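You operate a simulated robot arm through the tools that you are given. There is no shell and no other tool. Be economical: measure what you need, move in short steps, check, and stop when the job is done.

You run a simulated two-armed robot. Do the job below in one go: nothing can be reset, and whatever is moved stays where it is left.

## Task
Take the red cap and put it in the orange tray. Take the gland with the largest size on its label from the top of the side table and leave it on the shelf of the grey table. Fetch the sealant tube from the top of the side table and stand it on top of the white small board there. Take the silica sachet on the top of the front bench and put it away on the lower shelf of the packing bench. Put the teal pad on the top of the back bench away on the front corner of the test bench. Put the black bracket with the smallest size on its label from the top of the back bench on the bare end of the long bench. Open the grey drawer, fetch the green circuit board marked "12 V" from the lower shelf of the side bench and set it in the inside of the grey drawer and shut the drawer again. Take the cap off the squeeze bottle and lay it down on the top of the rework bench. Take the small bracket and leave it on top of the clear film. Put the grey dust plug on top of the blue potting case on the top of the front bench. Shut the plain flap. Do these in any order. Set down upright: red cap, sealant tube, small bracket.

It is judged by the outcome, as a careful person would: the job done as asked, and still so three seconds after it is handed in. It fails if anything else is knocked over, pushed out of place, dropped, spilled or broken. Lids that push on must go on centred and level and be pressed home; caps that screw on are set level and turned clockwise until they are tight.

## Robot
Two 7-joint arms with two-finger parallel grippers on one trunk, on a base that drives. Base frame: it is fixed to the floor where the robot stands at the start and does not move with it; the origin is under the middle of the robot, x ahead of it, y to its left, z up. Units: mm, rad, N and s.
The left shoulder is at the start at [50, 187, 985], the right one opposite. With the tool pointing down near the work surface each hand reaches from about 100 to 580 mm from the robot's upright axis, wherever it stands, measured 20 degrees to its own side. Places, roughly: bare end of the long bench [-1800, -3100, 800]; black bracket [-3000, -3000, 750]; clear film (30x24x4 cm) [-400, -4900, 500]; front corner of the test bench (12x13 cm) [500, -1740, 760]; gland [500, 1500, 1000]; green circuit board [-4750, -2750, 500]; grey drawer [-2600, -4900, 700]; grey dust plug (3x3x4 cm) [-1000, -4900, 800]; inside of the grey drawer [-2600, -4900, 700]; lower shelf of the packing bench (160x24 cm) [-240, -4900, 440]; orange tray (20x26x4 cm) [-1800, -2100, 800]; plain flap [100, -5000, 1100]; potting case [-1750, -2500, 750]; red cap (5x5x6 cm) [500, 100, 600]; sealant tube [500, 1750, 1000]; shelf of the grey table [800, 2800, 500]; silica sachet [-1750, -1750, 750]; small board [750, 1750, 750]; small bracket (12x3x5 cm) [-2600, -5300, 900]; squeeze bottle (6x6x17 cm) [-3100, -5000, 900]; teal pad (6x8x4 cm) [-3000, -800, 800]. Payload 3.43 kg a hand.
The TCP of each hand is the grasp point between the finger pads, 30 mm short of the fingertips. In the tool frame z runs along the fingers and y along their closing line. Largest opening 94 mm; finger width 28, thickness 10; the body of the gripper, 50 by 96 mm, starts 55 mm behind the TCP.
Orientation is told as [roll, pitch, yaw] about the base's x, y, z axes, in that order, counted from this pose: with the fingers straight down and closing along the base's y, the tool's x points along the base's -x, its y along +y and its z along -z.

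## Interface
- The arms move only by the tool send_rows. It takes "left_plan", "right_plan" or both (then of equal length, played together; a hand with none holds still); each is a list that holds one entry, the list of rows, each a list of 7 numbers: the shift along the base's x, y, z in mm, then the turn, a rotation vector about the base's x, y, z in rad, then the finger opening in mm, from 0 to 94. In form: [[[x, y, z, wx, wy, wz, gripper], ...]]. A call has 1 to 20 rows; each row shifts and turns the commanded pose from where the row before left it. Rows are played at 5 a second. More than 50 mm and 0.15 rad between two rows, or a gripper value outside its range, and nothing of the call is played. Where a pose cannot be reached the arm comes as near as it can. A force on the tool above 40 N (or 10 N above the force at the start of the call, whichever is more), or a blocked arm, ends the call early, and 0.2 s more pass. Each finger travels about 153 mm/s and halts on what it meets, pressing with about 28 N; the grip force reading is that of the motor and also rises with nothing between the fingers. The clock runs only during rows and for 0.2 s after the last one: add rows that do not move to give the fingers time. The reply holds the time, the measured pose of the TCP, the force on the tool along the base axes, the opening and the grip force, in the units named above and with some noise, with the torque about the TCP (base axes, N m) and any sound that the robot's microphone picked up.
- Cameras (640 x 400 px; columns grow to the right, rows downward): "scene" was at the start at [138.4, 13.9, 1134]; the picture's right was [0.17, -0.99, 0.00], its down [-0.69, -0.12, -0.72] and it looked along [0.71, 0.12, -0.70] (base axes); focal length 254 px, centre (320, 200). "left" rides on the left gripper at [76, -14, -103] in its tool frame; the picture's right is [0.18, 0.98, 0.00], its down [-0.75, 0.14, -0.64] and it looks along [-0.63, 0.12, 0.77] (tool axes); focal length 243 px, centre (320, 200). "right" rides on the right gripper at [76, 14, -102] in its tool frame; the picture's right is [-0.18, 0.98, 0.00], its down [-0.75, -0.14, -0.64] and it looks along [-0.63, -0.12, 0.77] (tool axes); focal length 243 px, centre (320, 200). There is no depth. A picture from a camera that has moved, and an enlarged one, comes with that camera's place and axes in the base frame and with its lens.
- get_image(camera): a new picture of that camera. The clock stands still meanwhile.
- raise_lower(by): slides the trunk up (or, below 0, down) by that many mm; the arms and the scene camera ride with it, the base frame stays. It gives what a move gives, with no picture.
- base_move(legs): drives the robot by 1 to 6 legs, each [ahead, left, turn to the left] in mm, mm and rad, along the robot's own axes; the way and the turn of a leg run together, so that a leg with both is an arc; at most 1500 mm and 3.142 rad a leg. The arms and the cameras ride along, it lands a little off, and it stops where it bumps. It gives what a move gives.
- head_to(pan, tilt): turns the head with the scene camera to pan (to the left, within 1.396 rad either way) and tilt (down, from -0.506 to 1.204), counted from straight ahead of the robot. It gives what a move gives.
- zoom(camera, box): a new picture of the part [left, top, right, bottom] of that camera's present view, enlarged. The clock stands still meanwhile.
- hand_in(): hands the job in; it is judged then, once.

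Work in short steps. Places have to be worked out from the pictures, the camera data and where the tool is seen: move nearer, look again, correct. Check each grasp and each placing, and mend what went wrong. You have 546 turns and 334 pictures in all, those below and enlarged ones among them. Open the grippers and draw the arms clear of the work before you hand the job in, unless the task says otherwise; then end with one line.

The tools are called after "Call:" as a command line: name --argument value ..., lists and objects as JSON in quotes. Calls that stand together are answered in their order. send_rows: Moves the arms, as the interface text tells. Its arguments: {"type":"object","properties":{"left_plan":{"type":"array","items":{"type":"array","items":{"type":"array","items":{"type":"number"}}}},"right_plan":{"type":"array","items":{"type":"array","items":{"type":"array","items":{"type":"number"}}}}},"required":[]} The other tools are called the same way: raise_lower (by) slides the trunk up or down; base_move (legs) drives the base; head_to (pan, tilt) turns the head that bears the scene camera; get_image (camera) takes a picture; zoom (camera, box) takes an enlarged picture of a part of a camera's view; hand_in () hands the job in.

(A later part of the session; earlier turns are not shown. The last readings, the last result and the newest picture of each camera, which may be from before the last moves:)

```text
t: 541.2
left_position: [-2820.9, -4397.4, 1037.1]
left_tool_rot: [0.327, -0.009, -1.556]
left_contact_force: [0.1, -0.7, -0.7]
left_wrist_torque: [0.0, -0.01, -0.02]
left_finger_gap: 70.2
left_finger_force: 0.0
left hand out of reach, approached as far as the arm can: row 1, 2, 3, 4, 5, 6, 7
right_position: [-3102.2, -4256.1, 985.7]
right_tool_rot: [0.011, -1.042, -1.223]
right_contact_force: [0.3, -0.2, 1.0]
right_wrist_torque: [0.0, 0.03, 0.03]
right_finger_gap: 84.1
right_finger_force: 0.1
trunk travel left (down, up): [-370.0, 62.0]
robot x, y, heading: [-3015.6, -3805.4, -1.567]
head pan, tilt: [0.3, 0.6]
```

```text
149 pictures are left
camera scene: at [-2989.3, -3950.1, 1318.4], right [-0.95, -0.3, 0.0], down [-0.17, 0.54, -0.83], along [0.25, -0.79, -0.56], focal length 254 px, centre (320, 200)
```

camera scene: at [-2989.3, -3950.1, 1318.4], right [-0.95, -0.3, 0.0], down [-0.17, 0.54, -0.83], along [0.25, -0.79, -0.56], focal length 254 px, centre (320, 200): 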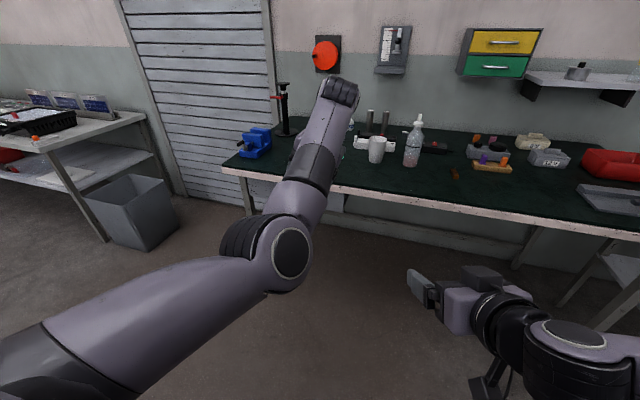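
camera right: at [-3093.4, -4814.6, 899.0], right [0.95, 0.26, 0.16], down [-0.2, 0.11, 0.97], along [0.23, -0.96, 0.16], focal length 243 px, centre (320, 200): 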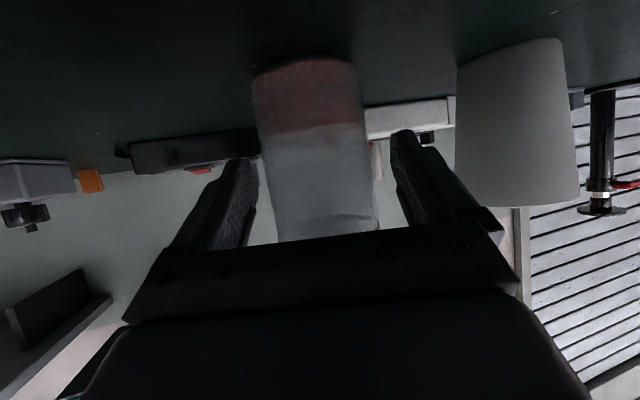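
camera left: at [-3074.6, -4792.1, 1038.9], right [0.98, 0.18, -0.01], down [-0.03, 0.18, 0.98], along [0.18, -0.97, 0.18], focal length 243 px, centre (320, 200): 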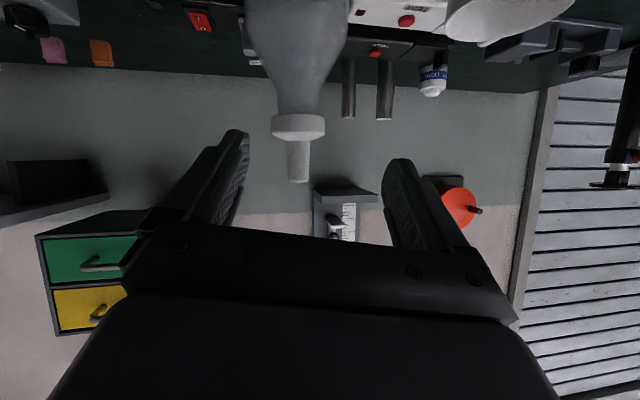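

I had the roll sign wrong, which pushed the elbow inward again. I rotate the other way and draw the hand back on its own side.

Call:
send_rows --left_plan '[[[0, -10, 10, 0, 0.13, 0, 70], [0, -10, 10, 0, 0.13, 0, 70], [0, -10, 10, 0, 0.13, 0, 70], [0, 0, 0, 0, 0.13, 0, 70], [0, 0, 0, 0, 0.13, 0, 70], [15, 0, 0, 0, 0.13, 0, 70], [15, 20, 0, 0, 0.13, 0, 70], [15, 30, 0, 0, 0, 0, 70], [15, 30, 0, 0, 0, 0, 70], [15, 30, 0, 0, 0, 0, 70]]]'

Call:
get_image --camera "scene"

```text
t: 543.4
left_position: [-2745.5, -4312.5, 1059.8]
left_tool_rot: [-0.593, -0.003, -1.557]
left_contact_force: [-0.4, -1.8, -0.1]
left_wrist_torque: [0.0, -0.06, 0.01]
left_finger_gap: 69.9
left_finger_force: 0.1
left hand out of reach, approached as far as the arm can: row 3
right_position: [-3103.0, -4255.4, 985.3]
right_tool_rot: [0.01, -1.042, -1.223]
right_contact_force: [0.6, 0.4, 0.3]
right_wrist_torque: [0.04, 0.01, -0.01]
right_finger_gap: 84.2
right_finger_force: 0.1
trunk travel left (down, up): [-370.0, 62.0]
robot x, y, heading: [-3014.2, -3808.1, -1.564]
head pan, tilt: [0.3, 0.6]
```

```text
148 pictures are left
camera scene: at [-2989.3, -3949.5, 1318.5], right [-0.95, -0.3, 0.0], down [-0.17, 0.54, -0.83], along [0.25, -0.79, -0.56], focal length 254 px, centre (320, 200)
```

scene: 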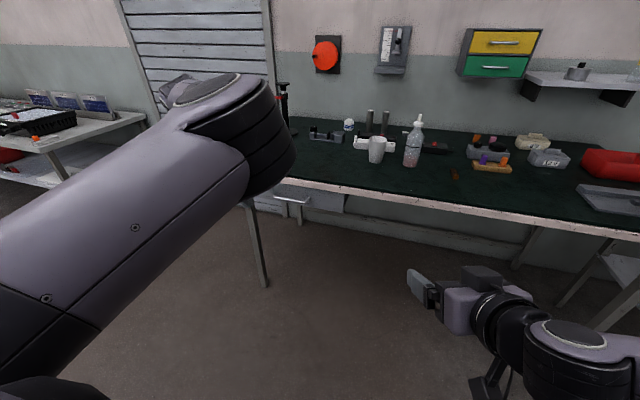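

The elbow is now up. I do one more ratchet cycle: stretch forward, roll +180° about the arm, pitch down, and undo the roll by yawing at the wrist.

Call:
send_rows --left_plan '[[[-4, -25, 4, -0.125, 0, 0, 70], [-4, -25, 4, -0.125, 0, 0, 70], [-4, -25, 4, -0.125, 0, 0, 70], [-4, -25, 4, -0.125, 0, 0, 70], [-4, -25, 4, -0.125, 0, 0, 70], [-4, -25, 4, -0.125, 0, 0, 70], [-4, -25, 4, -0.125, 0, 0, 70], [-4, -25, 4, -0.125, 0, 0, 70], [-4, -25, 4, -0.125, 0, 0, 70], [-4, -25, 4, -0.125, 0, 0, 70], [-4, -25, 4, -0.125, 0, 0, 70], [-4, -25, 4, -0.12, 0, 0, 70]]]'

Call:
send_rows --left_plan '[[[0, -10, 0, 0, 0.14, 0, 70], [0, -10, 0, 0, 0.14, 0, 70], [0, 0, 0, 0, 0.14, 0, 70], [0, 0, 0, 0, 0.14, 0, 70], [0, 0, 0, 0, 0.14, 0, 70], [0, 0, 0, 0, 0.14, 0, 70], [0, 0, 0, 0, 0.14, 0, 70], [0, 0, 0, 0, 0.14, 0, 70], [0, 0, 0, 0, 0.14, 0, 70], [0, 0, 0, 0, 0.14, 0, 70], [0, 0, 0, 0, 0.14, 0, 70], [0, 0, 0, 0, 0.14, 0, 70]]]'

Call:
get_image --camera "scene"

```text
t: 546.0
left_position: [-2792.8, -4592.6, 1115.0]
left_tool_rot: [-0.57, -1.509, -1.587]
left_contact_force: [-0.6, 0.0, 0.1]
left_wrist_torque: [0.01, -0.01, 0.06]
left_finger_gap: 70.1
left_finger_force: 0.1
left hand out of reach, approached as far as the arm can: row 12
right_position: [-3102.5, -4255.4, 985.4]
right_tool_rot: [0.011, -1.043, -1.226]
right_contact_force: [0.0, -0.3, 0.5]
right_wrist_torque: [0.01, -0.01, 0.01]
right_finger_gap: 84.1
right_finger_force: 0.1
trunk travel left (down, up): [-370.0, 62.0]
robot x, y, heading: [-3015.1, -3804.7, -1.57]
head pan, tilt: [0.3, 0.6]
```

```text
t: 548.6
left_position: [-2651.4, -4586.3, 1308.2]
left_tool_rot: [-2.046, 0.015, -0.222]
left_contact_force: [0.2, 0.1, -0.4]
left_wrist_torque: [0.0, 0.0, 0.04]
left_finger_gap: 70.0
left_finger_force: 0.0
left hand out of reach, approached as far as the arm can: row 1, 2, 6, 7, 8, 9, 10, 11, 12
right_position: [-3102.9, -4256.6, 985.5]
right_tool_rot: [0.01, -1.041, -1.223]
right_contact_force: [0.1, -0.8, 0.6]
right_wrist_torque: [0.04, 0.0, -0.02]
right_finger_gap: 84.2
right_finger_force: 0.0
trunk travel left (down, up): [-370.0, 62.0]
robot x, y, heading: [-3017.8, -3807.3, -1.561]
head pan, tilt: [0.3, 0.6]
```

```text
147 pictures are left
camera scene: at [-2989.5, -3950.4, 1318.4], right [-0.95, -0.3, 0.0], down [-0.17, 0.54, -0.82], along [0.25, -0.79, -0.57], focal length 254 px, centre (320, 200)
```

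scene: 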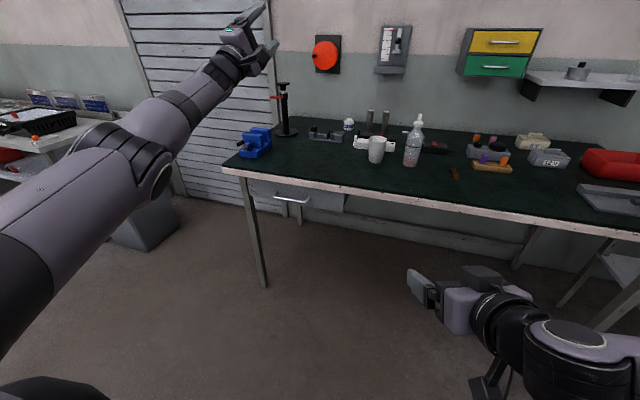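

A joint saturated, and the elbow now hangs low/outside – promising. I pitch the hand down to vertical while drawing back and lowering.

Call:
send_rows --left_plan '[[[0, 15, -20, 0.146, 0, 0, 70], [0, 15, -20, 0.146, 0, 0, 70], [0, 15, -20, 0.146, 0, 0, 70], [0, 15, -20, 0.146, 0, 0, 70], [0, 15, -20, 0.146, 0, 0, 70], [0, 15, -20, 0.146, 0, 0, 70], [0, 15, -20, 0.146, 0, 0, 70], [0, 15, -20, 0.146, 0, 0, 70], [0, 15, -20, 0.146, 0, 0, 70], [0, 15, -20, 0.146, 0, 0, 70], [0, 15, -20, 0.146, 0, 0, 70], [0, 15, -20, 0.146, 0, 0, 70], [0, 15, -20, 0.146, 0, 0, 70], [0, 15, -20, 0.146, 0, 0, 70]]]'

Call:
get_image --camera "scene"

```text
t: 551.6
left_position: [-2704.4, -4164.7, 900.8]
left_tool_rot: [-0.225, 0.196, 0.069]
left_contact_force: [0.3, -0.9, 0.9]
left_wrist_torque: [-0.02, 0.04, 0.0]
left_finger_gap: 70.1
left_finger_force: 0.0
left hand out of reach, approached as far as the arm can: row 1, 2, 5, 6, 7, 8, 9, 10, 11, 12, 13, 14
right_position: [-3100.3, -4256.3, 985.3]
right_tool_rot: [0.007, -1.042, -1.221]
right_contact_force: [0.2, -0.4, 1.1]
right_wrist_torque: [-0.04, -0.01, -0.01]
right_finger_gap: 84.0
right_finger_force: 0.0
trunk travel left (down, up): [-370.0, 62.0]
robot x, y, heading: [-3015.5, -3809.8, -1.566]
head pan, tilt: [0.3, 0.6]
```

```text
146 pictures are left
camera scene: at [-2987.9, -3949.6, 1318.5], right [-0.95, -0.3, 0.0], down [-0.17, 0.54, -0.83], along [0.25, -0.79, -0.56], focal length 254 px, centre (320, 200)
```

scene: 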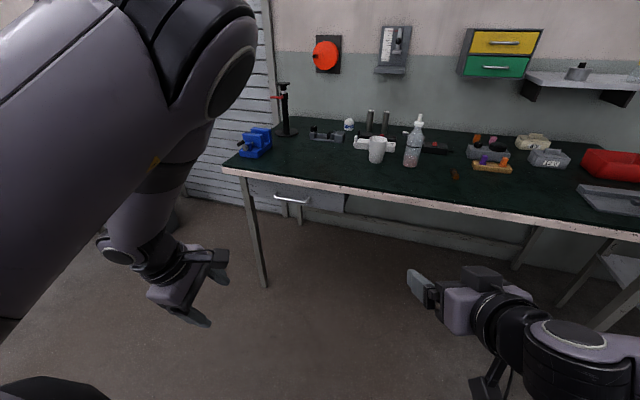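

The elbow is up; the hand is yawed +94°. I unwind that yaw at the wrist while moving the hand outward and ahead so the elbow stays clear of the head.

Call:
send_rows --left_plan '[[[10, -15, -8, 0, 0, -0.137, 70], [10, -15, -8, 0, 0, -0.137, 70], [10, -15, -8, 0, 0, -0.137, 70], [10, -15, -8, 0, 0, -0.137, 70], [10, -15, -8, 0, 0, -0.137, 70], [10, -15, -8, 0, 0, -0.137, 70], [10, -10, -8, 0, 0, -0.137, 70], [10, -10, -8, 0, 0, -0.137, 70], [0, 0, 0, 0, 0, -0.137, 70], [0, 0, 0, 0, 0, -0.137, 70], [0, 0, 0, 0, 0, -0.137, 70], [0, 0, 0, 0, 0, -0.137, 70]]]'

Call:
get_image --camera "scene"

```text
t: 554.2
left_position: [-2625.4, -4273.2, 837.8]
left_tool_rot: [-0.219, 0.194, -1.574]
left_contact_force: [-0.6, -0.2, 0.6]
left_wrist_torque: [-0.01, -0.03, -0.01]
left_finger_gap: 70.0
left_finger_force: 0.0
right_position: [-3103.0, -4255.6, 985.1]
right_tool_rot: [0.01, -1.042, -1.223]
right_contact_force: [-0.6, 0.2, 0.5]
right_wrist_torque: [0.0, 0.0, -0.02]
right_finger_gap: 84.0
right_finger_force: 0.2
trunk travel left (down, up): [-370.0, 62.0]
robot x, y, heading: [-3014.0, -3810.0, -1.571]
head pan, tilt: [0.3, 0.6]
```

```text
145 pictures are left
camera scene: at [-2989.4, -3950.1, 1318.4], right [-0.95, -0.3, 0.0], down [-0.17, 0.54, -0.83], along [0.25, -0.79, -0.56], focal length 254 px, centre (320, 200)
```

scene: 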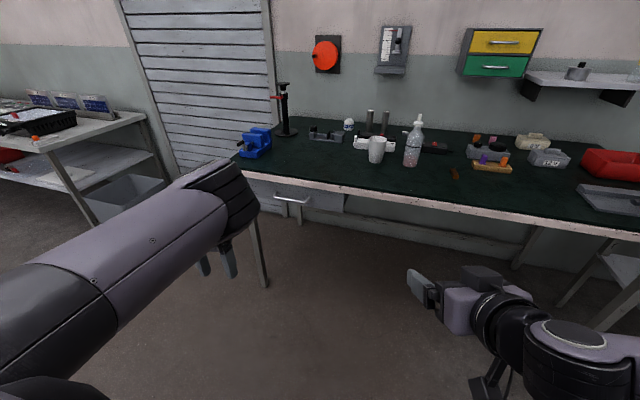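

Free. I repeat the cycle: stretch and tilt forward, then roll.

Call:
send_rows --left_plan '[[[-13, -27, 23, -0.13, 0, 0, 70], [-13, -27, 23, -0.13, 0, 0, 70], [-13, -27, 23, -0.13, 0, 0, 70], [-13, -27, 23, -0.13, 0, 0, 70], [-13, -27, 23, -0.13, 0, 0, 70], [-13, -27, 23, -0.13, 0, 0, 70], [-13, -27, 23, -0.13, 0, 0, 70], [-13, -27, 23, -0.13, 0, 0, 70], [-13, -27, 23, -0.13, 0, 0, 70], [-13, -27, 23, -0.13, 0, 0, 70], [-13, -27, 23, -0.13, 0, 0, 70], [-13, -27, 23, -0.13, 0, 0, 70], [-13, -27, 10, -0.1, 0, 0, 70]]]'

Call:
send_rows --left_plan '[[[0, 0, 0, 0, 0.14, 0, 70], [0, 0, 0, 0, 0.14, 0, 70], [0, 0, 0, 0, 0.14, 0, 70], [0, 0, 0, 0, 0.14, 0, 70], [0, 0, 0, 0, 0.14, 0, 70], [0, 0, 0, 0, 0.14, 0, 70], [0, 0, 0, 0, 0.14, 0, 70], [0, 0, 0, 0, 0.14, 0, 70], [0, 0, 0, 0, 0.14, 0, 70], [0, 0, 0, 0, 0.14, 0, 70]]]'

Call:
get_image --camera "scene"

```text
t: 557.0
left_position: [-2792.2, -4625.3, 1126.1]
left_tool_rot: [-0.227, -1.468, -1.565]
left_contact_force: [0.7, 0.1, 0.5]
left_wrist_torque: [-0.01, 0.02, 0.0]
left_finger_gap: 70.2
left_finger_force: 0.0
right_position: [-3102.9, -4255.5, 984.2]
right_tool_rot: [0.009, -1.04, -1.222]
right_contact_force: [0.1, -0.5, -0.2]
right_wrist_torque: [-0.01, -0.02, -0.03]
right_finger_gap: 84.0
right_finger_force: 0.0
trunk travel left (down, up): [-370.0, 62.0]
robot x, y, heading: [-3013.8, -3806.0, -1.568]
head pan, tilt: [0.3, 0.6]
```

```text
t: 559.2
left_position: [-2749.5, -4625.9, 1178.2]
left_tool_rot: [-1.749, -0.172, -0.13]
left_contact_force: [-0.6, -0.2, -0.3]
left_wrist_torque: [-0.02, -0.04, 0.03]
left_finger_gap: 70.1
left_finger_force: 0.0
left hand out of reach, approached as far as the arm can: row 7, 8, 9, 10
right_position: [-3103.5, -4255.9, 984.9]
right_tool_rot: [0.011, -1.044, -1.224]
right_contact_force: [-0.9, 0.7, 0.2]
right_wrist_torque: [0.01, 0.03, 0.0]
right_finger_gap: 84.2
right_finger_force: 0.0
trunk travel left (down, up): [-370.0, 62.0]
robot x, y, heading: [-3012.9, -3809.8, -1.57]
head pan, tilt: [0.3, 0.6]
```

```text
144 pictures are left
camera scene: at [-2989.3, -3950.1, 1318.4], right [-0.95, -0.3, 0.0], down [-0.17, 0.54, -0.83], along [0.25, -0.79, -0.56], focal length 254 px, centre (320, 200)
```

scene: 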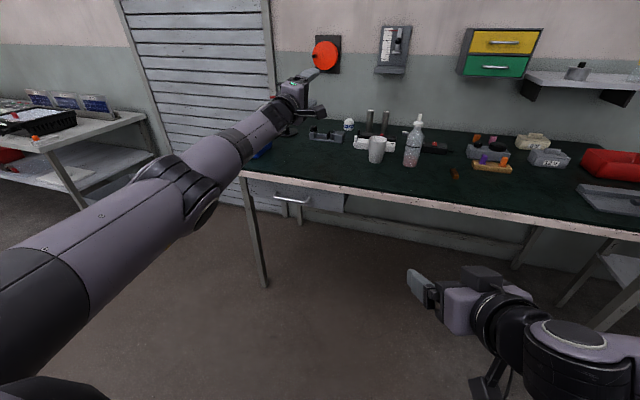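

A joint saturated: the flip had gone out→down→in, so I've been turning the wrong way. I roll the opposite direction (−y) in the stretched pose.

Call:
send_rows --left_plan '[[[-2, 0, -4, 0, -0.145, 0, 70], [-2, 0, -4, 0, -0.145, 0, 70], [-2, 0, -4, 0, -0.145, 0, 70], [-2, 0, -4, 0, -0.145, 0, 70], [-2, 0, -4, 0, -0.145, 0, 70], [-2, 0, -4, 0, -0.145, 0, 70], [-2, 0, -4, 0, -0.145, 0, 70], [-2, 0, -4, 0, -0.145, 0, 70], [-2, 0, -4, 0, -0.145, 0, 70], [-2, 0, -4, 0, -0.145, 0, 70], [0, 0, 0, 0, -0.145, 0, 70], [0, 0, 0, 0, -0.145, 0, 70], [0, 0, 0, 0, -0.145, 0, 70], [0, 0, 0, 0, -0.145, 0, 70], [0, 0, 0, 0, -0.145, 0, 70], [0, 0, 0, 0, -0.145, 0, 70], [0, 0, 0, 0, -0.145, 0, 70], [0, 0, 0, 0, -0.145, 0, 70], [0, 0, 0, 0, -0.145, 0, 70], [0, 0, 0, 0, -0.145, 0, 70]]]'

Call:
send_rows --left_plan '[[[0, 0, 0, 0, -0.145, 0, 70], [0, 0, 0, 0, -0.145, 0, 70], [0, 0, 0, 0, -0.145, 0, 70], [0, 0, 0, 0, -0.145, 0, 70], [0, 0, 0, 0, -0.145, 0, 70], [0, 0, 0, 0, -0.145, 0, 70], [0, 0, 0, 0, -0.145, 0, 70], [0, 0, 0, 0, -0.145, 0, 70], [0, 0, 0, 0, -0.145, 0, 70], [0, 0, 0, 0, -0.145, 0, 70], [0, 0, 0, 0, -0.145, 0, 70], [0, 0, 0, 0, -0.145, 0, 70], [0, 0, 0, 0, -0.145, 0, 70], [0, 0, 0, 0, -0.145, 0, 70], [0, 0, 0, 0, -0.145, 0, 70], [0, 0, 0, 0, -0.145, 0, 70], [0, 0, 0, 0, -0.145, 0, 70], [0, 0, 0, 0, -0.145, 0, 70], [0, 0, 0, 0, -0.145, 0, 70], [0, 0, 0, 0, -0.145, 0, 70]]]'

Call:
get_image --camera "scene"

```text
t: 563.4
left_position: [-2768.7, -4626.3, 1137.0]
left_tool_rot: [1.341, -0.066, -3.038]
left_contact_force: [0.3, -0.3, -0.1]
left_wrist_torque: [0.0, 0.03, 0.02]
left_finger_gap: 70.0
left_finger_force: 0.0
right_position: [-3102.1, -4255.8, 985.0]
right_tool_rot: [0.01, -1.042, -1.224]
right_contact_force: [0.4, 0.0, -0.8]
right_wrist_torque: [-0.02, 0.04, 0.0]
right_finger_gap: 83.9
right_finger_force: 0.0
trunk travel left (down, up): [-370.0, 62.0]
robot x, y, heading: [-3015.4, -3810.0, -1.563]
head pan, tilt: [0.3, 0.6]
```

```text
t: 567.6
left_position: [-2766.0, -4625.3, 1137.3]
left_tool_rot: [-1.825, 0.306, -0.108]
left_contact_force: [-0.9, -0.2, -0.2]
left_wrist_torque: [0.0, 0.0, -0.01]
left_finger_gap: 70.1
left_finger_force: 0.1
left hand out of reach, approached as far as the arm can: row 12
right_position: [-3102.0, -4255.3, 985.1]
right_tool_rot: [0.01, -1.043, -1.223]
right_contact_force: [-0.4, 0.0, -0.7]
right_wrist_torque: [0.01, 0.01, -0.01]
right_finger_gap: 83.9
right_finger_force: 0.1
trunk travel left (down, up): [-370.0, 62.0]
robot x, y, heading: [-3013.2, -3809.0, -1.573]
head pan, tilt: [0.3, 0.6]
```

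```text
143 pictures are left
camera scene: at [-2989.2, -3950.1, 1318.4], right [-0.95, -0.3, 0.0], down [-0.17, 0.54, -0.83], along [0.25, -0.79, -0.56], focal length 254 px, centre (320, 200)
```

scene: 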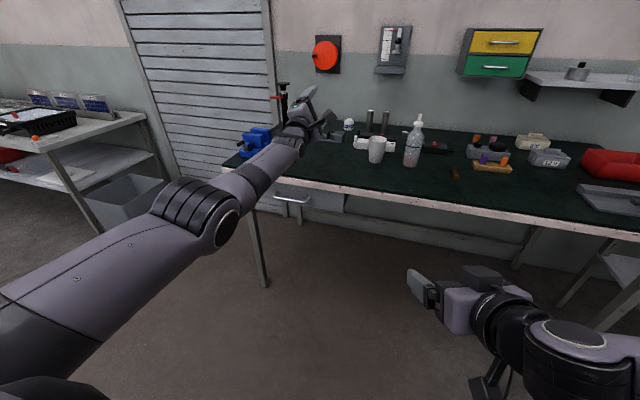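

No saturation this way. I continue another 107° to the normal orientation.

Call:
send_rows --left_plan '[[[0, 0, 0, 0, -0.144, 0, 70], [0, 0, 0, 0, -0.144, 0, 70], [0, 0, 0, 0, -0.144, 0, 70], [0, 0, 0, 0, -0.144, 0, 70], [0, 0, 0, 0, -0.144, 0, 70], [0, 0, 0, 0, -0.144, 0, 70], [0, 0, 0, 0, -0.144, 0, 70], [0, 0, 0, 0, -0.144, 0, 70], [0, 0, 0, 0, -0.144, 0, 70], [0, 0, 0, 0, -0.144, 0, 70], [0, 0, 0, 0, -0.144, 0, 70], [0, 0, 0, 0, -0.144, 0, 70], [0, 0, 0, 0, -0.144, 0, 70]]]'

Call:
get_image --camera "scene"

```text
t: 570.4
left_position: [-2766.6, -4625.7, 1136.8]
left_tool_rot: [-0.281, -1.466, -1.509]
left_contact_force: [-0.1, -0.9, 0.0]
left_wrist_torque: [-0.04, 0.0, -0.04]
left_finger_gap: 70.1
left_finger_force: 0.1
right_position: [-3102.9, -4255.4, 985.4]
right_tool_rot: [0.012, -1.042, -1.225]
right_contact_force: [0.3, 0.5, -0.1]
right_wrist_torque: [0.0, -0.03, 0.0]
right_finger_gap: 84.0
right_finger_force: 0.0
trunk travel left (down, up): [-370.0, 62.0]
robot x, y, heading: [-3016.6, -3806.6, -1.571]
head pan, tilt: [0.3, 0.6]
```

```text
142 pictures are left
camera scene: at [-2989.4, -3950.0, 1318.4], right [-0.95, -0.3, 0.0], down [-0.17, 0.54, -0.83], along [0.25, -0.79, -0.56], focal length 254 px, centre (320, 200)
```

scene: 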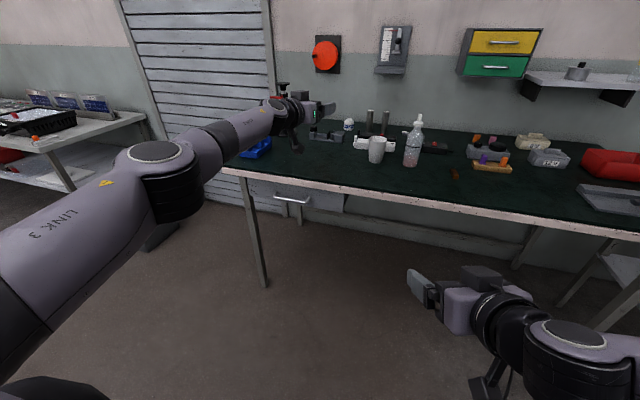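

The link markings now face up as in the normal posture, elbow outward. I pitch down to vertical and draw back.

Call:
send_rows --left_plan '[[[0, 20, 0, 0.125, 0, 0, 70], [0, 20, 0, 0.125, 0, 0, 70], [0, 20, 0, 0.125, 0, 0, 70], [0, 20, 0, 0.125, 0, 0, 70], [0, 20, 0, 0.125, 0, 0, 70], [0, 20, 0, 0.125, 0, 0, 70], [0, 20, 0, 0.125, 0, 0, 70], [0, 20, 0, 0.125, 0, 0, 70], [0, 20, 0, 0.125, 0, 0, 70], [0, 20, 0, 0.125, 0, 0, 70], [0, 20, -5, 0.125, 0, 0, 70], [0, 20, -10, 0.09, 0, 0, 70], [0, 30, -20, 0, 0, 0, 70], [0, 30, -20, 0, 0, 0, 70]]]'

Call:
get_image --camera "scene"

```text
t: 573.4
left_position: [-2673.4, -4417.2, 1086.2]
left_tool_rot: [-0.22, -0.001, -1.562]
left_contact_force: [1.0, 0.2, 0.5]
left_wrist_torque: [-0.02, 0.03, -0.03]
left_finger_gap: 70.1
left_finger_force: 0.2
left hand out of reach, approached as far as the arm can: row 4, 5, 6, 7, 9, 10, 11, 12, 13, 14
right_position: [-3101.5, -4255.4, 985.7]
right_tool_rot: [0.008, -1.042, -1.225]
right_contact_force: [0.4, 0.0, 0.1]
right_wrist_torque: [0.02, -0.03, -0.04]
right_finger_gap: 84.0
right_finger_force: 0.0
trunk travel left (down, up): [-370.0, 62.0]
robot x, y, heading: [-3016.9, -3809.4, -1.565]
head pan, tilt: [0.3, 0.6]
```

```text
141 pictures are left
camera scene: at [-2989.1, -3950.0, 1318.5], right [-0.95, -0.3, 0.0], down [-0.17, 0.54, -0.83], along [0.25, -0.79, -0.56], focal length 254 px, centre (320, 200)
```

scene: 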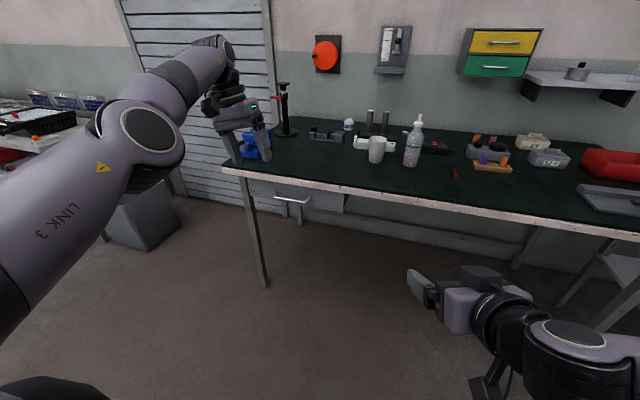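

I correct the roll and try retracting and moving inward.

Call:
send_rows --left_plan '[[[0, 30, -15, 0, -0.11, 0, 70], [0, 30, -15, 0, -0.11, 0, 70], [-20, 30, -15, 0, 0, 0, 70], [-30, 20, -10, 0, 0, 0, 70], [-40, 0, 0, 0, 0, 0, 70], [-40, 0, 0, 0, 0, 0, 70], [-40, 0, 0, 0, 0, 0, 70], [0, 0, 0, 0, 0, 0, 70]]]'

Call:
get_image --camera "scene"

```text
t: 575.2
left_position: [-2694.5, -4431.2, 1057.9]
left_tool_rot: [-0.007, -0.005, -1.593]
left_contact_force: [0.0, -0.3, -0.2]
left_wrist_torque: [-0.03, 0.01, -0.01]
left_finger_gap: 69.9
left_finger_force: 0.1
left hand out of reach, approached as far as the arm can: row 1, 2, 3, 4, 5, 6, 7
right_position: [-3101.7, -4255.6, 985.2]
right_tool_rot: [0.01, -1.042, -1.223]
right_contact_force: [0.5, -0.3, -0.7]
right_wrist_torque: [0.02, -0.01, 0.04]
right_finger_gap: 84.2
right_finger_force: 0.1
trunk travel left (down, up): [-370.0, 62.0]
robot x, y, heading: [-3016.3, -3810.0, -1.568]
head pan, tilt: [0.3, 0.6]
```

```text
140 pictures are left
camera scene: at [-2989.3, -3950.0, 1318.4], right [-0.95, -0.3, 0.0], down [-0.17, 0.54, -0.83], along [0.25, -0.79, -0.56], focal length 254 px, centre (320, 200)
```

scene: 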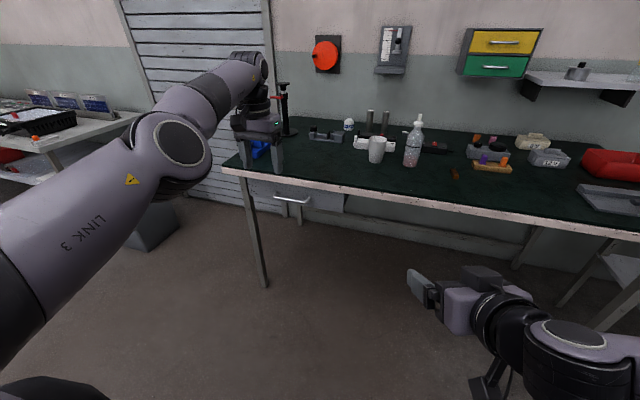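

A wrist joint is at its limit. For the round cap any yaw will do, so I try yawing +90° and then retracting.

Call:
send_rows --left_plan '[[[0, 0, 0, 0, 0, 0.14, 70], [0, 0, 0, 0, 0, 0.14, 70], [0, 0, 0, 0, 0, 0.14, 70], [0, 0, 0, 0, 0, 0.14, 70], [0, 0, 0, 0, 0, 0.14, 70], [0, 0, 0, 0, 0, 0.14, 70], [0, 0, 0, 0, 0, 0.14, 70], [0, 0, 0, 0, 0, 0.14, 70], [0, 0, 0, 0, 0, 0.14, 70], [0, 0, 0, 0, 0, 0.14, 70], [0, 0, 0, 0, 0, 0.14, 70], [0, 40, 0, 0, 0, 0, 70], [0, 40, 0, 0, 0, 0, 70], [-30, 30, 0, 0, 0, 0, 70], [-40, 0, 0, 0, 0, 0, 70], [-40, 0, 0, 0, 0, 0, 70]]]'

Call:
get_image --camera "scene"

```text
t: 578.6
left_position: [-2711.8, -4430.2, 1073.5]
left_tool_rot: [-0.012, -0.005, -1.618]
left_contact_force: [-0.2, -0.1, 0.8]
left_wrist_torque: [0.0, -0.01, 0.0]
left_finger_gap: 69.8
left_finger_force: 0.0
left hand out of reach, approached as far as the arm can: row 1, 2, 3, 4, 5, 6, 7, 8, 9, 10, 11, 12, 13, 14, 15, 16
right_position: [-3102.7, -4255.7, 984.8]
right_tool_rot: [0.01, -1.043, -1.223]
right_contact_force: [-0.4, 0.1, -0.3]
right_wrist_torque: [-0.03, -0.03, -0.02]
right_finger_gap: 84.1
right_finger_force: 0.1
trunk travel left (down, up): [-370.0, 62.0]
robot x, y, heading: [-3015.1, -3807.9, -1.564]
head pan, tilt: [0.3, 0.6]
```

```text
139 pictures are left
camera scene: at [-2989.5, -3950.1, 1318.4], right [-0.95, -0.3, 0.0], down [-0.17, 0.54, -0.83], along [0.25, -0.79, -0.56], focal length 254 px, centre (320, 200)
```

scene: 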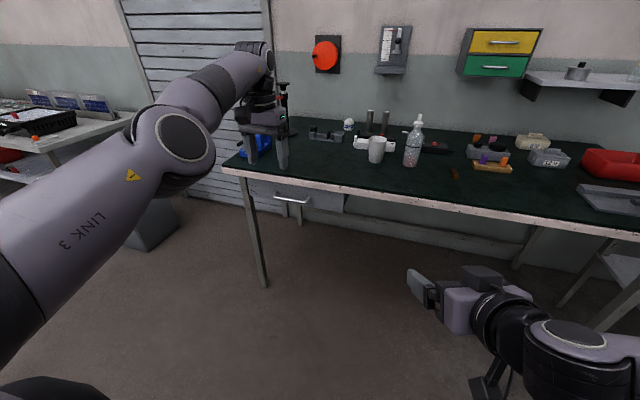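

Positive yaw is the blocked direction, so the wrist is wound that way. I yaw −100° instead, then retract.

Call:
send_rows --left_plan '[[[0, 0, 0, 0, 0, -0.145, 70], [0, 0, 0, 0, 0, -0.145, 70], [0, 0, 0, 0, 0, -0.145, 70], [0, 0, 0, 0, 0, -0.145, 70], [0, 0, 0, 0, 0, -0.145, 70], [0, 0, 0, 0, 0, -0.145, 70], [0, 0, 0, 0, 0, -0.145, 70], [0, 0, 0, 0, 0, -0.145, 70], [0, 0, 0, 0, 0, -0.145, 70], [0, 0, 0, 0, 0, -0.145, 70], [0, 0, 0, 0, 0, -0.145, 70], [0, 0, 0, 0, 0, -0.145, 70], [0, 40, 0, 0, 0, 0, 70], [0, 40, 0, 0, 0, 0, 70], [-30, 30, 0, 0, 0, 0, 70], [-40, 0, 0, 0, 0, 0, 70], [-40, 0, 0, 0, 0, 0, 70]]]'

Call:
get_image --camera "scene"

```text
t: 582.2
left_position: [-2814.3, -4426.0, 1091.1]
left_tool_rot: [-0.007, -0.005, 2.951]
left_contact_force: [0.2, 0.8, 0.3]
left_wrist_torque: [-0.03, -0.01, -0.01]
left_finger_gap: 70.0
left_finger_force: 0.0
left hand out of reach, approached as far as the arm can: row 13, 14, 15
right_position: [-3102.2, -4256.1, 985.5]
right_tool_rot: [0.009, -1.041, -1.226]
right_contact_force: [0.7, 0.2, 0.7]
right_wrist_torque: [0.02, 0.02, -0.01]
right_finger_gap: 83.8
right_finger_force: 0.1
trunk travel left (down, up): [-370.0, 62.0]
robot x, y, heading: [-3012.2, -3807.1, -1.567]
head pan, tilt: [0.3, 0.6]
```

```text
138 pictures are left
camera scene: at [-2989.9, -3950.0, 1318.5], right [-0.95, -0.3, 0.0], down [-0.17, 0.54, -0.83], along [0.25, -0.79, -0.56], focal length 254 px, centre (320, 200)
```

scene: 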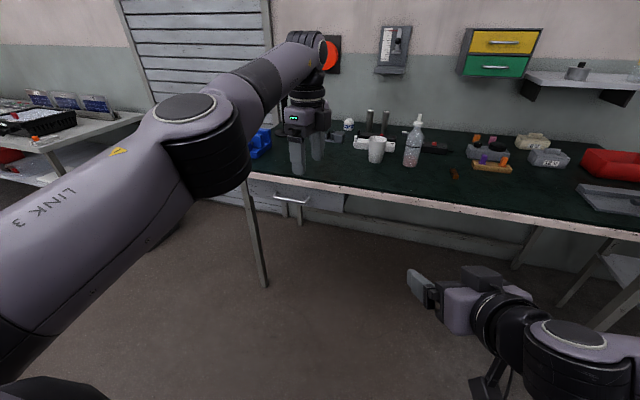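

Inward works. Now I try retracting while lowering, plus a bit more negative yaw.

Call:
send_rows --left_plan '[[[0, 0, -30, 0, 0, -0.14, 70], [0, 0, -30, 0, 0, -0.14, 70], [0, 0, -30, 0, 0, -0.14, 70], [0, 15, -30, 0, 0, -0.14, 70], [0, 30, -20, 0, 0, -0.14, 70], [0, 40, 0, 0, 0, 0, 70], [0, 40, 0, 0, 0, 0, 70], [0, 40, 0, 0, 0, 0, 70]]]'

Call:
get_image --camera "scene"

```text
t: 584.0
left_position: [-2813.9, -4288.7, 951.2]
left_tool_rot: [-0.007, -0.004, 2.257]
left_contact_force: [-0.2, -0.4, 0.3]
left_wrist_torque: [0.0, -0.05, 0.0]
left_finger_gap: 69.9
left_finger_force: 0.0
left hand out of reach, approached as far as the arm can: row 1, 2, 3, 4, 5
right_position: [-3102.3, -4256.4, 985.5]
right_tool_rot: [0.01, -1.042, -1.225]
right_contact_force: [-0.5, 0.6, 0.2]
right_wrist_torque: [0.0, -0.01, 0.02]
right_finger_gap: 84.0
right_finger_force: 0.0
trunk travel left (down, up): [-370.0, 62.0]
robot x, y, heading: [-3013.0, -3805.9, -1.564]
head pan, tilt: [0.3, 0.6]
```

```text
137 pictures are left
camera scene: at [-2989.3, -3949.1, 1318.6], right [-0.95, -0.3, 0.0], down [-0.17, 0.54, -0.83], along [0.25, -0.79, -0.56], focal length 254 px, centre (320, 200)
```

scene: 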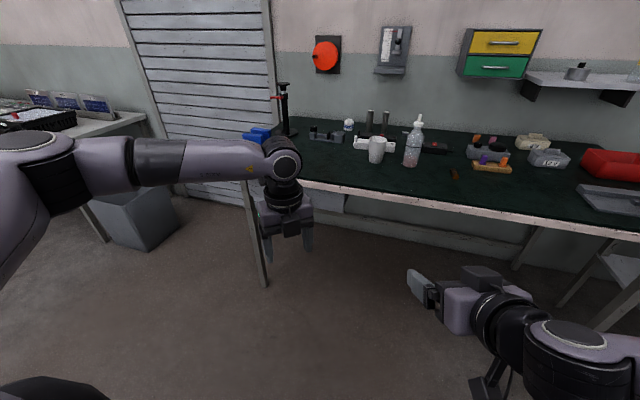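

The left arm is back in its normal posture (elbow out). I raise the trunk 45 mm, lift the left hand, and reposition for the two-handed cap removal.

Call:
raise_lower --by 45

Call:
send_rows --left_plan '[[[0, 0, 40, 0, 0, 0, 70], [0, 0, 40, 0, 0, 0, 70], [0, 0, 40, 0, 0, 0, 70], [0, 0, 20, 0, 0, 0, 70], [0, 0, 0, 0, 0, 0, 70]]]'

Call:
get_image --camera "scene"

```text
t: 584.9
left_position: [-2816.6, -4288.4, 995.6]
left_tool_rot: [-0.009, -0.006, 2.249]
left_contact_force: [0.3, -0.3, 0.4]
left_wrist_torque: [-0.03, 0.01, 0.04]
left_finger_gap: 70.1
left_finger_force: 0.0
right_position: [-3102.6, -4254.8, 1029.6]
right_tool_rot: [0.01, -1.041, -1.221]
right_contact_force: [0.5, -0.2, -0.6]
right_wrist_torque: [0.0, 0.01, -0.01]
right_finger_gap: 83.9
right_finger_force: 0.0
trunk travel left (down, up): [-415.0, 17.0]
robot x, y, heading: [-3013.4, -3809.8, -1.565]
head pan, tilt: [0.3, 0.6]
```

```text
t: 586.1
left_position: [-2814.7, -4290.6, 1136.6]
left_tool_rot: [-0.006, -0.004, 2.25]
left_contact_force: [0.3, -0.1, 0.7]
left_wrist_torque: [0.0, -0.02, 0.0]
left_finger_gap: 70.0
left_finger_force: 0.0
right_position: [-3103.8, -4256.0, 1030.9]
right_tool_rot: [0.011, -1.042, -1.224]
right_contact_force: [-0.3, 0.7, 0.4]
right_wrist_torque: [-0.01, 0.02, 0.04]
right_finger_gap: 84.2
right_finger_force: 0.0
trunk travel left (down, up): [-415.0, 17.0]
robot x, y, heading: [-3014.6, -3805.6, -1.567]
head pan, tilt: [0.3, 0.6]
```

```text
136 pictures are left
camera scene: at [-2989.3, -3950.1, 1363.4], right [-0.95, -0.3, 0.0], down [-0.17, 0.54, -0.83], along [0.25, -0.79, -0.56], focal length 254 px, centre (320, 200)
```

scene: 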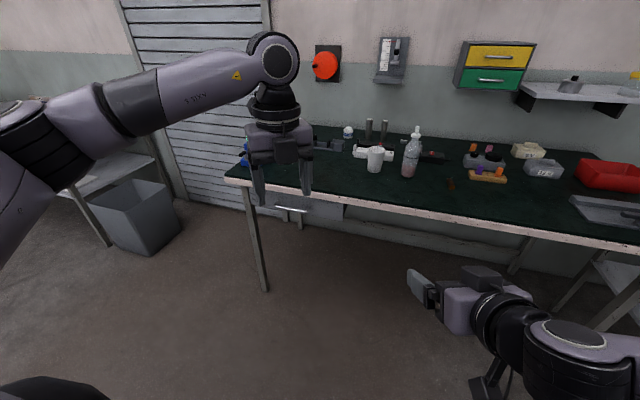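

I test the left hand's inward reach here in free space before committing.

Call:
send_rows --left_plan '[[[-40, -24, 0, 0, 0, 0, 60], [-40, -24, 0, 0, 0, 0, 60], [-40, -24, 0, 0, 0, 0, 60], [-40, -24, -20, 0, 0, 0, 60], [0, 0, -40, 0, 0, 0, 60], [0, 0, -30, 0, 0, 0, 60], [0, 0, 0, 0, 0, 0, 60]]]'

```text
refused: row 4 steps farther than a row can; nothing moved
```

Call:
send_rows --left_plan '[[[-40, -24, 0, 0, 0, 0, 60], [-40, -24, 0, 0, 0, 0, 60], [-40, -24, 0, 0, 0, 0, 60], [-40, -24, 0, 0, 0, 0, 60], [0, 0, -40, 0, 0, 0, 60], [0, 0, -40, 0, 0, 0, 60], [0, 0, 0, 0, 0, 0, 60]]]'

```text
t: 587.7
left_position: [-2975.4, -4383.5, 1055.1]
left_tool_rot: [-0.006, -0.005, 2.251]
left_contact_force: [0.4, 0.2, 0.1]
left_wrist_torque: [0.0, 0.02, 0.01]
left_finger_gap: 60.2
left_finger_force: 0.0
right_position: [-3102.0, -4255.8, 1029.9]
right_tool_rot: [0.008, -1.042, -1.224]
right_contact_force: [0.6, -0.6, 0.6]
right_wrist_torque: [0.01, 0.02, 0.03]
right_finger_gap: 84.0
right_finger_force: 0.0
trunk travel left (down, up): [-415.0, 17.0]
robot x, y, heading: [-3014.8, -3809.9, -1.569]
head pan, tilt: [0.3, 0.6]
```

It reaches. I lift and offset the left hand, then drive to the working position.

Call:
send_rows --left_plan '[[[30, 0, 40, 0, 0, 0, 60], [30, 0, 40, 0, 0, 0, 60], [40, 10, 20, 0, 0, 0, 60], [40, 10, 0, 0, 0, 0, 60]]]'

Call:
base_move --legs '[[555, -78, 0]]'

Call:
head_to --pan 0.0 --tilt 0.75

Call:
get_image --camera "scene"

Call:
get_image --camera "right"

```text
t: 588.7
left_position: [-2834.9, -4364.8, 1156.7]
left_tool_rot: [-0.007, -0.006, 2.25]
left_contact_force: [-0.9, 0.4, 0.6]
left_wrist_torque: [-0.01, -0.01, -0.03]
left_finger_gap: 60.3
left_finger_force: 0.1
right_position: [-3101.0, -4255.6, 1029.8]
right_tool_rot: [0.008, -1.042, -1.224]
right_contact_force: [-0.1, 0.1, 0.3]
right_wrist_torque: [0.01, -0.01, 0.01]
right_finger_gap: 84.1
right_finger_force: 0.1
trunk travel left (down, up): [-415.0, 17.0]
robot x, y, heading: [-3015.7, -3806.7, -1.567]
head pan, tilt: [0.3, 0.6]
```

```text
t: 591.9
left_position: [-2907.7, -4915.5, 1154.9]
left_tool_rot: [-0.007, -0.005, 2.255]
left_contact_force: [0.4, -0.2, -0.4]
left_wrist_torque: [0.05, -0.01, 0.04]
left_finger_gap: 60.2
left_finger_force: 0.0
right_position: [-3175.0, -4807.0, 1029.8]
right_tool_rot: [0.01, -1.041, -1.22]
right_contact_force: [0.3, -0.6, 0.2]
right_wrist_torque: [-0.01, -0.01, 0.0]
right_finger_gap: 84.0
right_finger_force: 0.1
trunk travel left (down, up): [-415.0, 17.0]
robot x, y, heading: [-3092.3, -4355.6, -1.568]
head pan, tilt: [0.3, 0.6]
```

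```text
t: 592.7
left_position: [-2910.0, -4915.6, 1155.9]
left_tool_rot: [-0.008, -0.006, 2.255]
left_contact_force: [-0.3, -0.1, -0.3]
left_wrist_torque: [0.01, 0.03, 0.04]
left_finger_gap: 60.0
left_finger_force: 0.1
right_position: [-3175.2, -4806.8, 1030.6]
right_tool_rot: [0.011, -1.043, -1.219]
right_contact_force: [0.8, -0.1, -0.8]
right_wrist_torque: [0.01, 0.01, 0.01]
right_finger_gap: 84.0
right_finger_force: 0.0
trunk travel left (down, up): [-415.0, 17.0]
robot x, y, heading: [-3090.3, -4358.8, -1.558]
head pan, tilt: [0.0, 0.75]
```

```text
135 pictures are left
camera scene: at [-3089.8, -4499.3, 1350.6], right [-1.0, -0.01, 0.0], down [-0.01, 0.68, -0.73], along [0.01, -0.73, -0.68], focal length 254 px, centre (320, 200)
```

scene: 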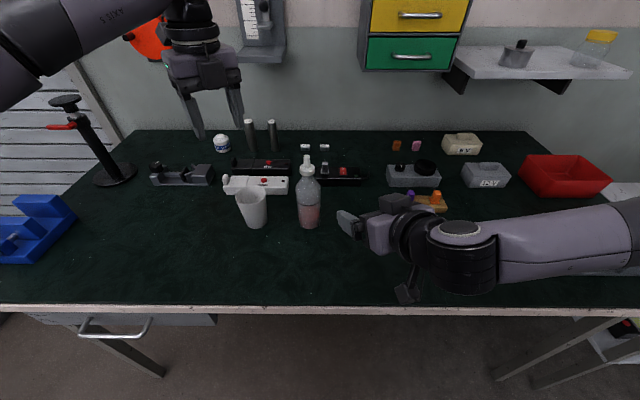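

```text
134 pictures are left
camera right: at [-3206.1, -4683.2, 1017.3], right [0.95, 0.26, 0.16], down [-0.2, 0.11, 0.97], along [0.23, -0.96, 0.16], focal length 243 px, centre (320, 200)
```

right: 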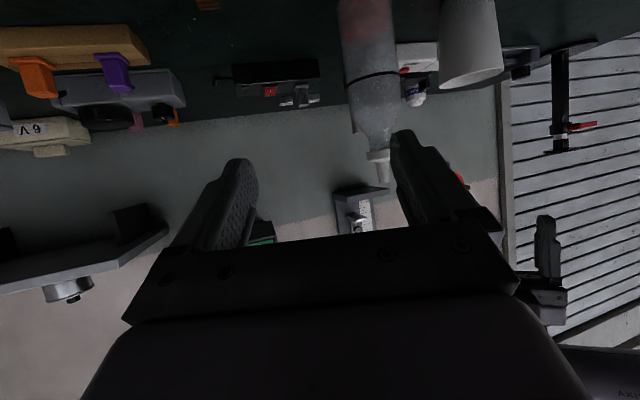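

Bottle axis ≈[-3058,-4946]. The right hand aligns at a 110 mm standoff and lowers to z≈912.

Call:
send_rows --right_plan '[[[27, -12, 0, 0, 0, 0, 84], [26, -12, 0, 0, 0, 0, 84], [26, -11, 0, 0, 0, 0, 84], [0, 0, -40, 0, 0, 0, 84], [0, 0, -40, 0, 0, 0, 84], [0, 0, -38, 0, 0, 0, 84], [0, 0, 0, 0, 0, 0, 84]]]'

Call:
get_image --camera "right"

```text
t: 594.3
left_position: [-2909.1, -4915.0, 1154.9]
left_tool_rot: [-0.007, -0.004, 2.254]
left_contact_force: [-0.4, 0.5, 0.0]
left_wrist_torque: [0.01, 0.0, 0.01]
left_finger_gap: 60.1
left_finger_force: 0.1
right_position: [-3080.0, -4839.4, 922.9]
right_tool_rot: [-0.001, -1.035, -1.218]
right_contact_force: [-0.9, 0.2, -0.2]
right_wrist_torque: [0.0, 0.0, -0.01]
right_finger_gap: 84.2
right_finger_force: 0.1
right hand out of reach, approached as far as the arm can: row 6
trunk travel left (down, up): [-415.0, 17.0]
robot x, y, heading: [-3088.7, -4361.9, -1.565]
head pan, tilt: [0.0, 0.75]
```

```text
133 pictures are left
camera right: at [-3110.5, -4715.9, 910.7], right [0.96, 0.25, 0.16], down [-0.19, 0.11, 0.98], along [0.23, -0.96, 0.15], focal length 243 px, centre (320, 200)
```

right: 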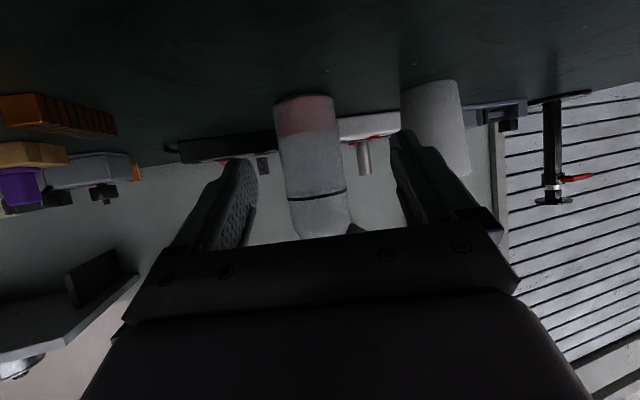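

Slight drift; bottle ~10 mm to the hand's right. I advance with that correction.

Call:
send_rows --right_plan '[[[3, -20, -2, 0, 0, 0, 84], [6, -28, -3, 0, 0, 0, 84], [8, -28, -3, 0, 0, 0, 84], [0, 0, 0, 0, 0, 0, 84]]]'

Call:
get_image --camera "right"

```text
t: 595.3
left_position: [-2908.7, -4915.1, 1155.5]
left_tool_rot: [-0.006, -0.006, 2.253]
left_contact_force: [-0.3, -0.2, -0.2]
left_wrist_torque: [0.0, 0.0, 0.01]
left_finger_gap: 59.9
left_finger_force: 0.0
right_position: [-3064.6, -4917.5, 913.8]
right_tool_rot: [0.008, -1.04, -1.218]
right_contact_force: [0.1, 0.7, 0.4]
right_wrist_torque: [0.0, 0.0, -0.01]
right_finger_gap: 84.0
right_finger_force: 0.1
trunk travel left (down, up): [-415.0, 17.0]
robot x, y, heading: [-3089.7, -4355.1, -1.563]
head pan, tilt: [0.0, 0.75]
```

```text
132 pictures are left
camera right: at [-3095.5, -4793.7, 901.2], right [0.95, 0.26, 0.16], down [-0.2, 0.11, 0.97], along [0.23, -0.96, 0.16], focal length 243 px, centre (320, 200)
```

right: 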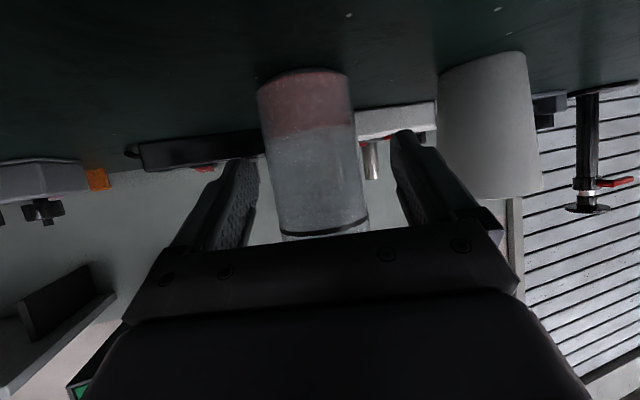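

Well centred. I go 20 mm further and close on the body.

Call:
send_rows --right_plan '[[[7, -20, 0, 0, 0, 0, 84], [0, 0, 0, 0, 0, 0, 70], [0, 0, 0, 0, 0, 0, 58], [0, 0, 0, 0, 0, 0, 50], [0, 0, 0, 0, 0, 0, 50], [0, 0, 0, 0, 0, 0, 50]]]'

Call:
zoom --camera "scene" --box '[230, 120, 400, 240]'

```text
t: 596.7
left_position: [-2908.9, -4915.2, 1155.1]
left_tool_rot: [-0.008, -0.002, 2.256]
left_contact_force: [-0.6, -0.4, 0.2]
left_wrist_torque: [0.04, -0.01, 0.03]
left_finger_gap: 60.0
left_finger_force: 0.1
right_position: [-3056.8, -4937.8, 915.8]
right_tool_rot: [0.008, -1.044, -1.219]
right_contact_force: [-3.7, -4.9, 3.8]
right_wrist_torque: [-0.24, 0.06, -0.12]
right_finger_gap: 63.1
right_finger_force: 27.8
trunk travel left (down, up): [-415.0, 17.0]
robot x, y, heading: [-3090.5, -4360.0, -1.565]
head pan, tilt: [0.0, 0.75]
```

```text
3.33 times, centred on (315, 180) of scene
camera zoom: at [-3090.3, -4499.3, 1350.6], right [-1.0, -0.01, 0.0], down [0.0, 0.68, -0.73], along [0.01, -0.73, -0.68], focal length 845 px, centre (337, 267)
```

zoom: 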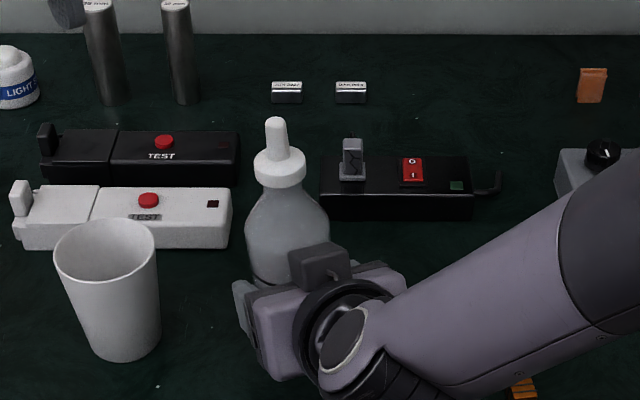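

Bottle held (63 mm). Cap axis ≈[-3051,-4941]. The left hand moves above it.

Call:
send_rows --left_plan '[[[-36, -7, 0, 0, 0, 0, 60], [-36, -7, 0, 0, 0, 0, 60], [-35, -6, 0, 0, 0, 0, 60], [-35, -6, 0, 0, 0, 0, 60], [0, 0, -30, 0, 0, 0, 60], [0, 0, 0, 0, 0, 0, 60]]]'

Call:
get_image --camera "left"

Call:
zoom --camera "scene" --box '[230, 60, 400, 240]'

```text
t: 598.1
left_position: [-3047.0, -4932.2, 1124.4]
left_tool_rot: [-0.008, -0.005, 2.255]
left_contact_force: [0.6, -0.2, 0.4]
left_wrist_torque: [0.0, 0.0, -0.01]
left_finger_gap: 60.1
left_finger_force: 0.1
left hand out of reach, approached as far as the arm can: row 4
right_position: [-3057.1, -4935.9, 914.9]
right_tool_rot: [0.008, -1.042, -1.22]
right_contact_force: [-3.6, 1.7, 8.8]
right_wrist_torque: [0.1, -0.01, 0.01]
right_finger_gap: 62.8
right_finger_force: 28.2
trunk travel left (down, up): [-415.0, 17.0]
robot x, y, heading: [-3090.2, -4355.9, -1.562]
head pan, tilt: [0.0, 0.75]
```

```text
130 pictures are left
camera left: at [-2988.2, -4983.6, 1227.2], right [-0.65, -0.76, -0.01], down [-0.59, 0.49, 0.64], along [-0.49, 0.42, -0.77], focal length 243 px, centre (320, 200)
```

left: 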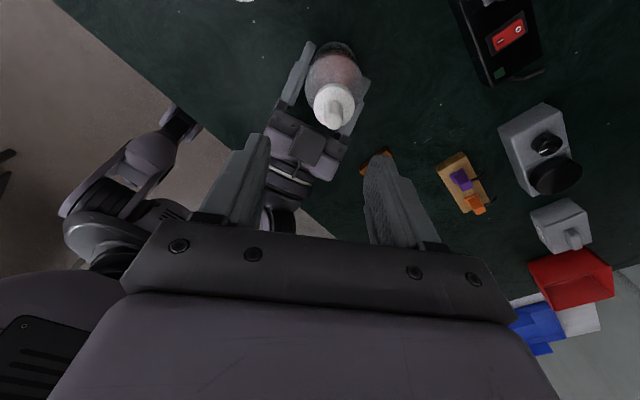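

```text
2.22 times, centred on (315, 150) of scene
camera zoom: at [-3090.4, -4498.2, 1350.7], right [-1.0, -0.01, 0.0], down [0.0, 0.68, -0.73], along [0.01, -0.73, -0.68], focal length 564 px, centre (331, 311)
```

zoom: 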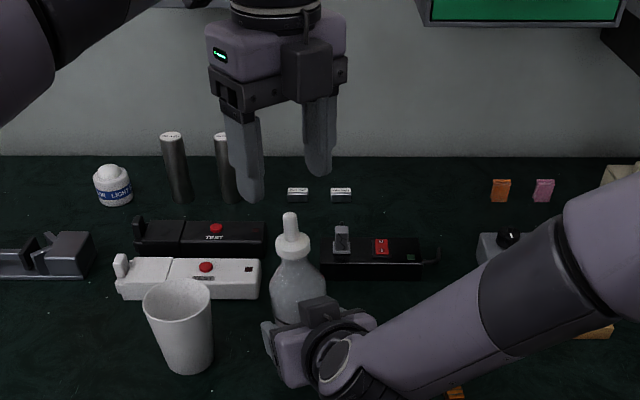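

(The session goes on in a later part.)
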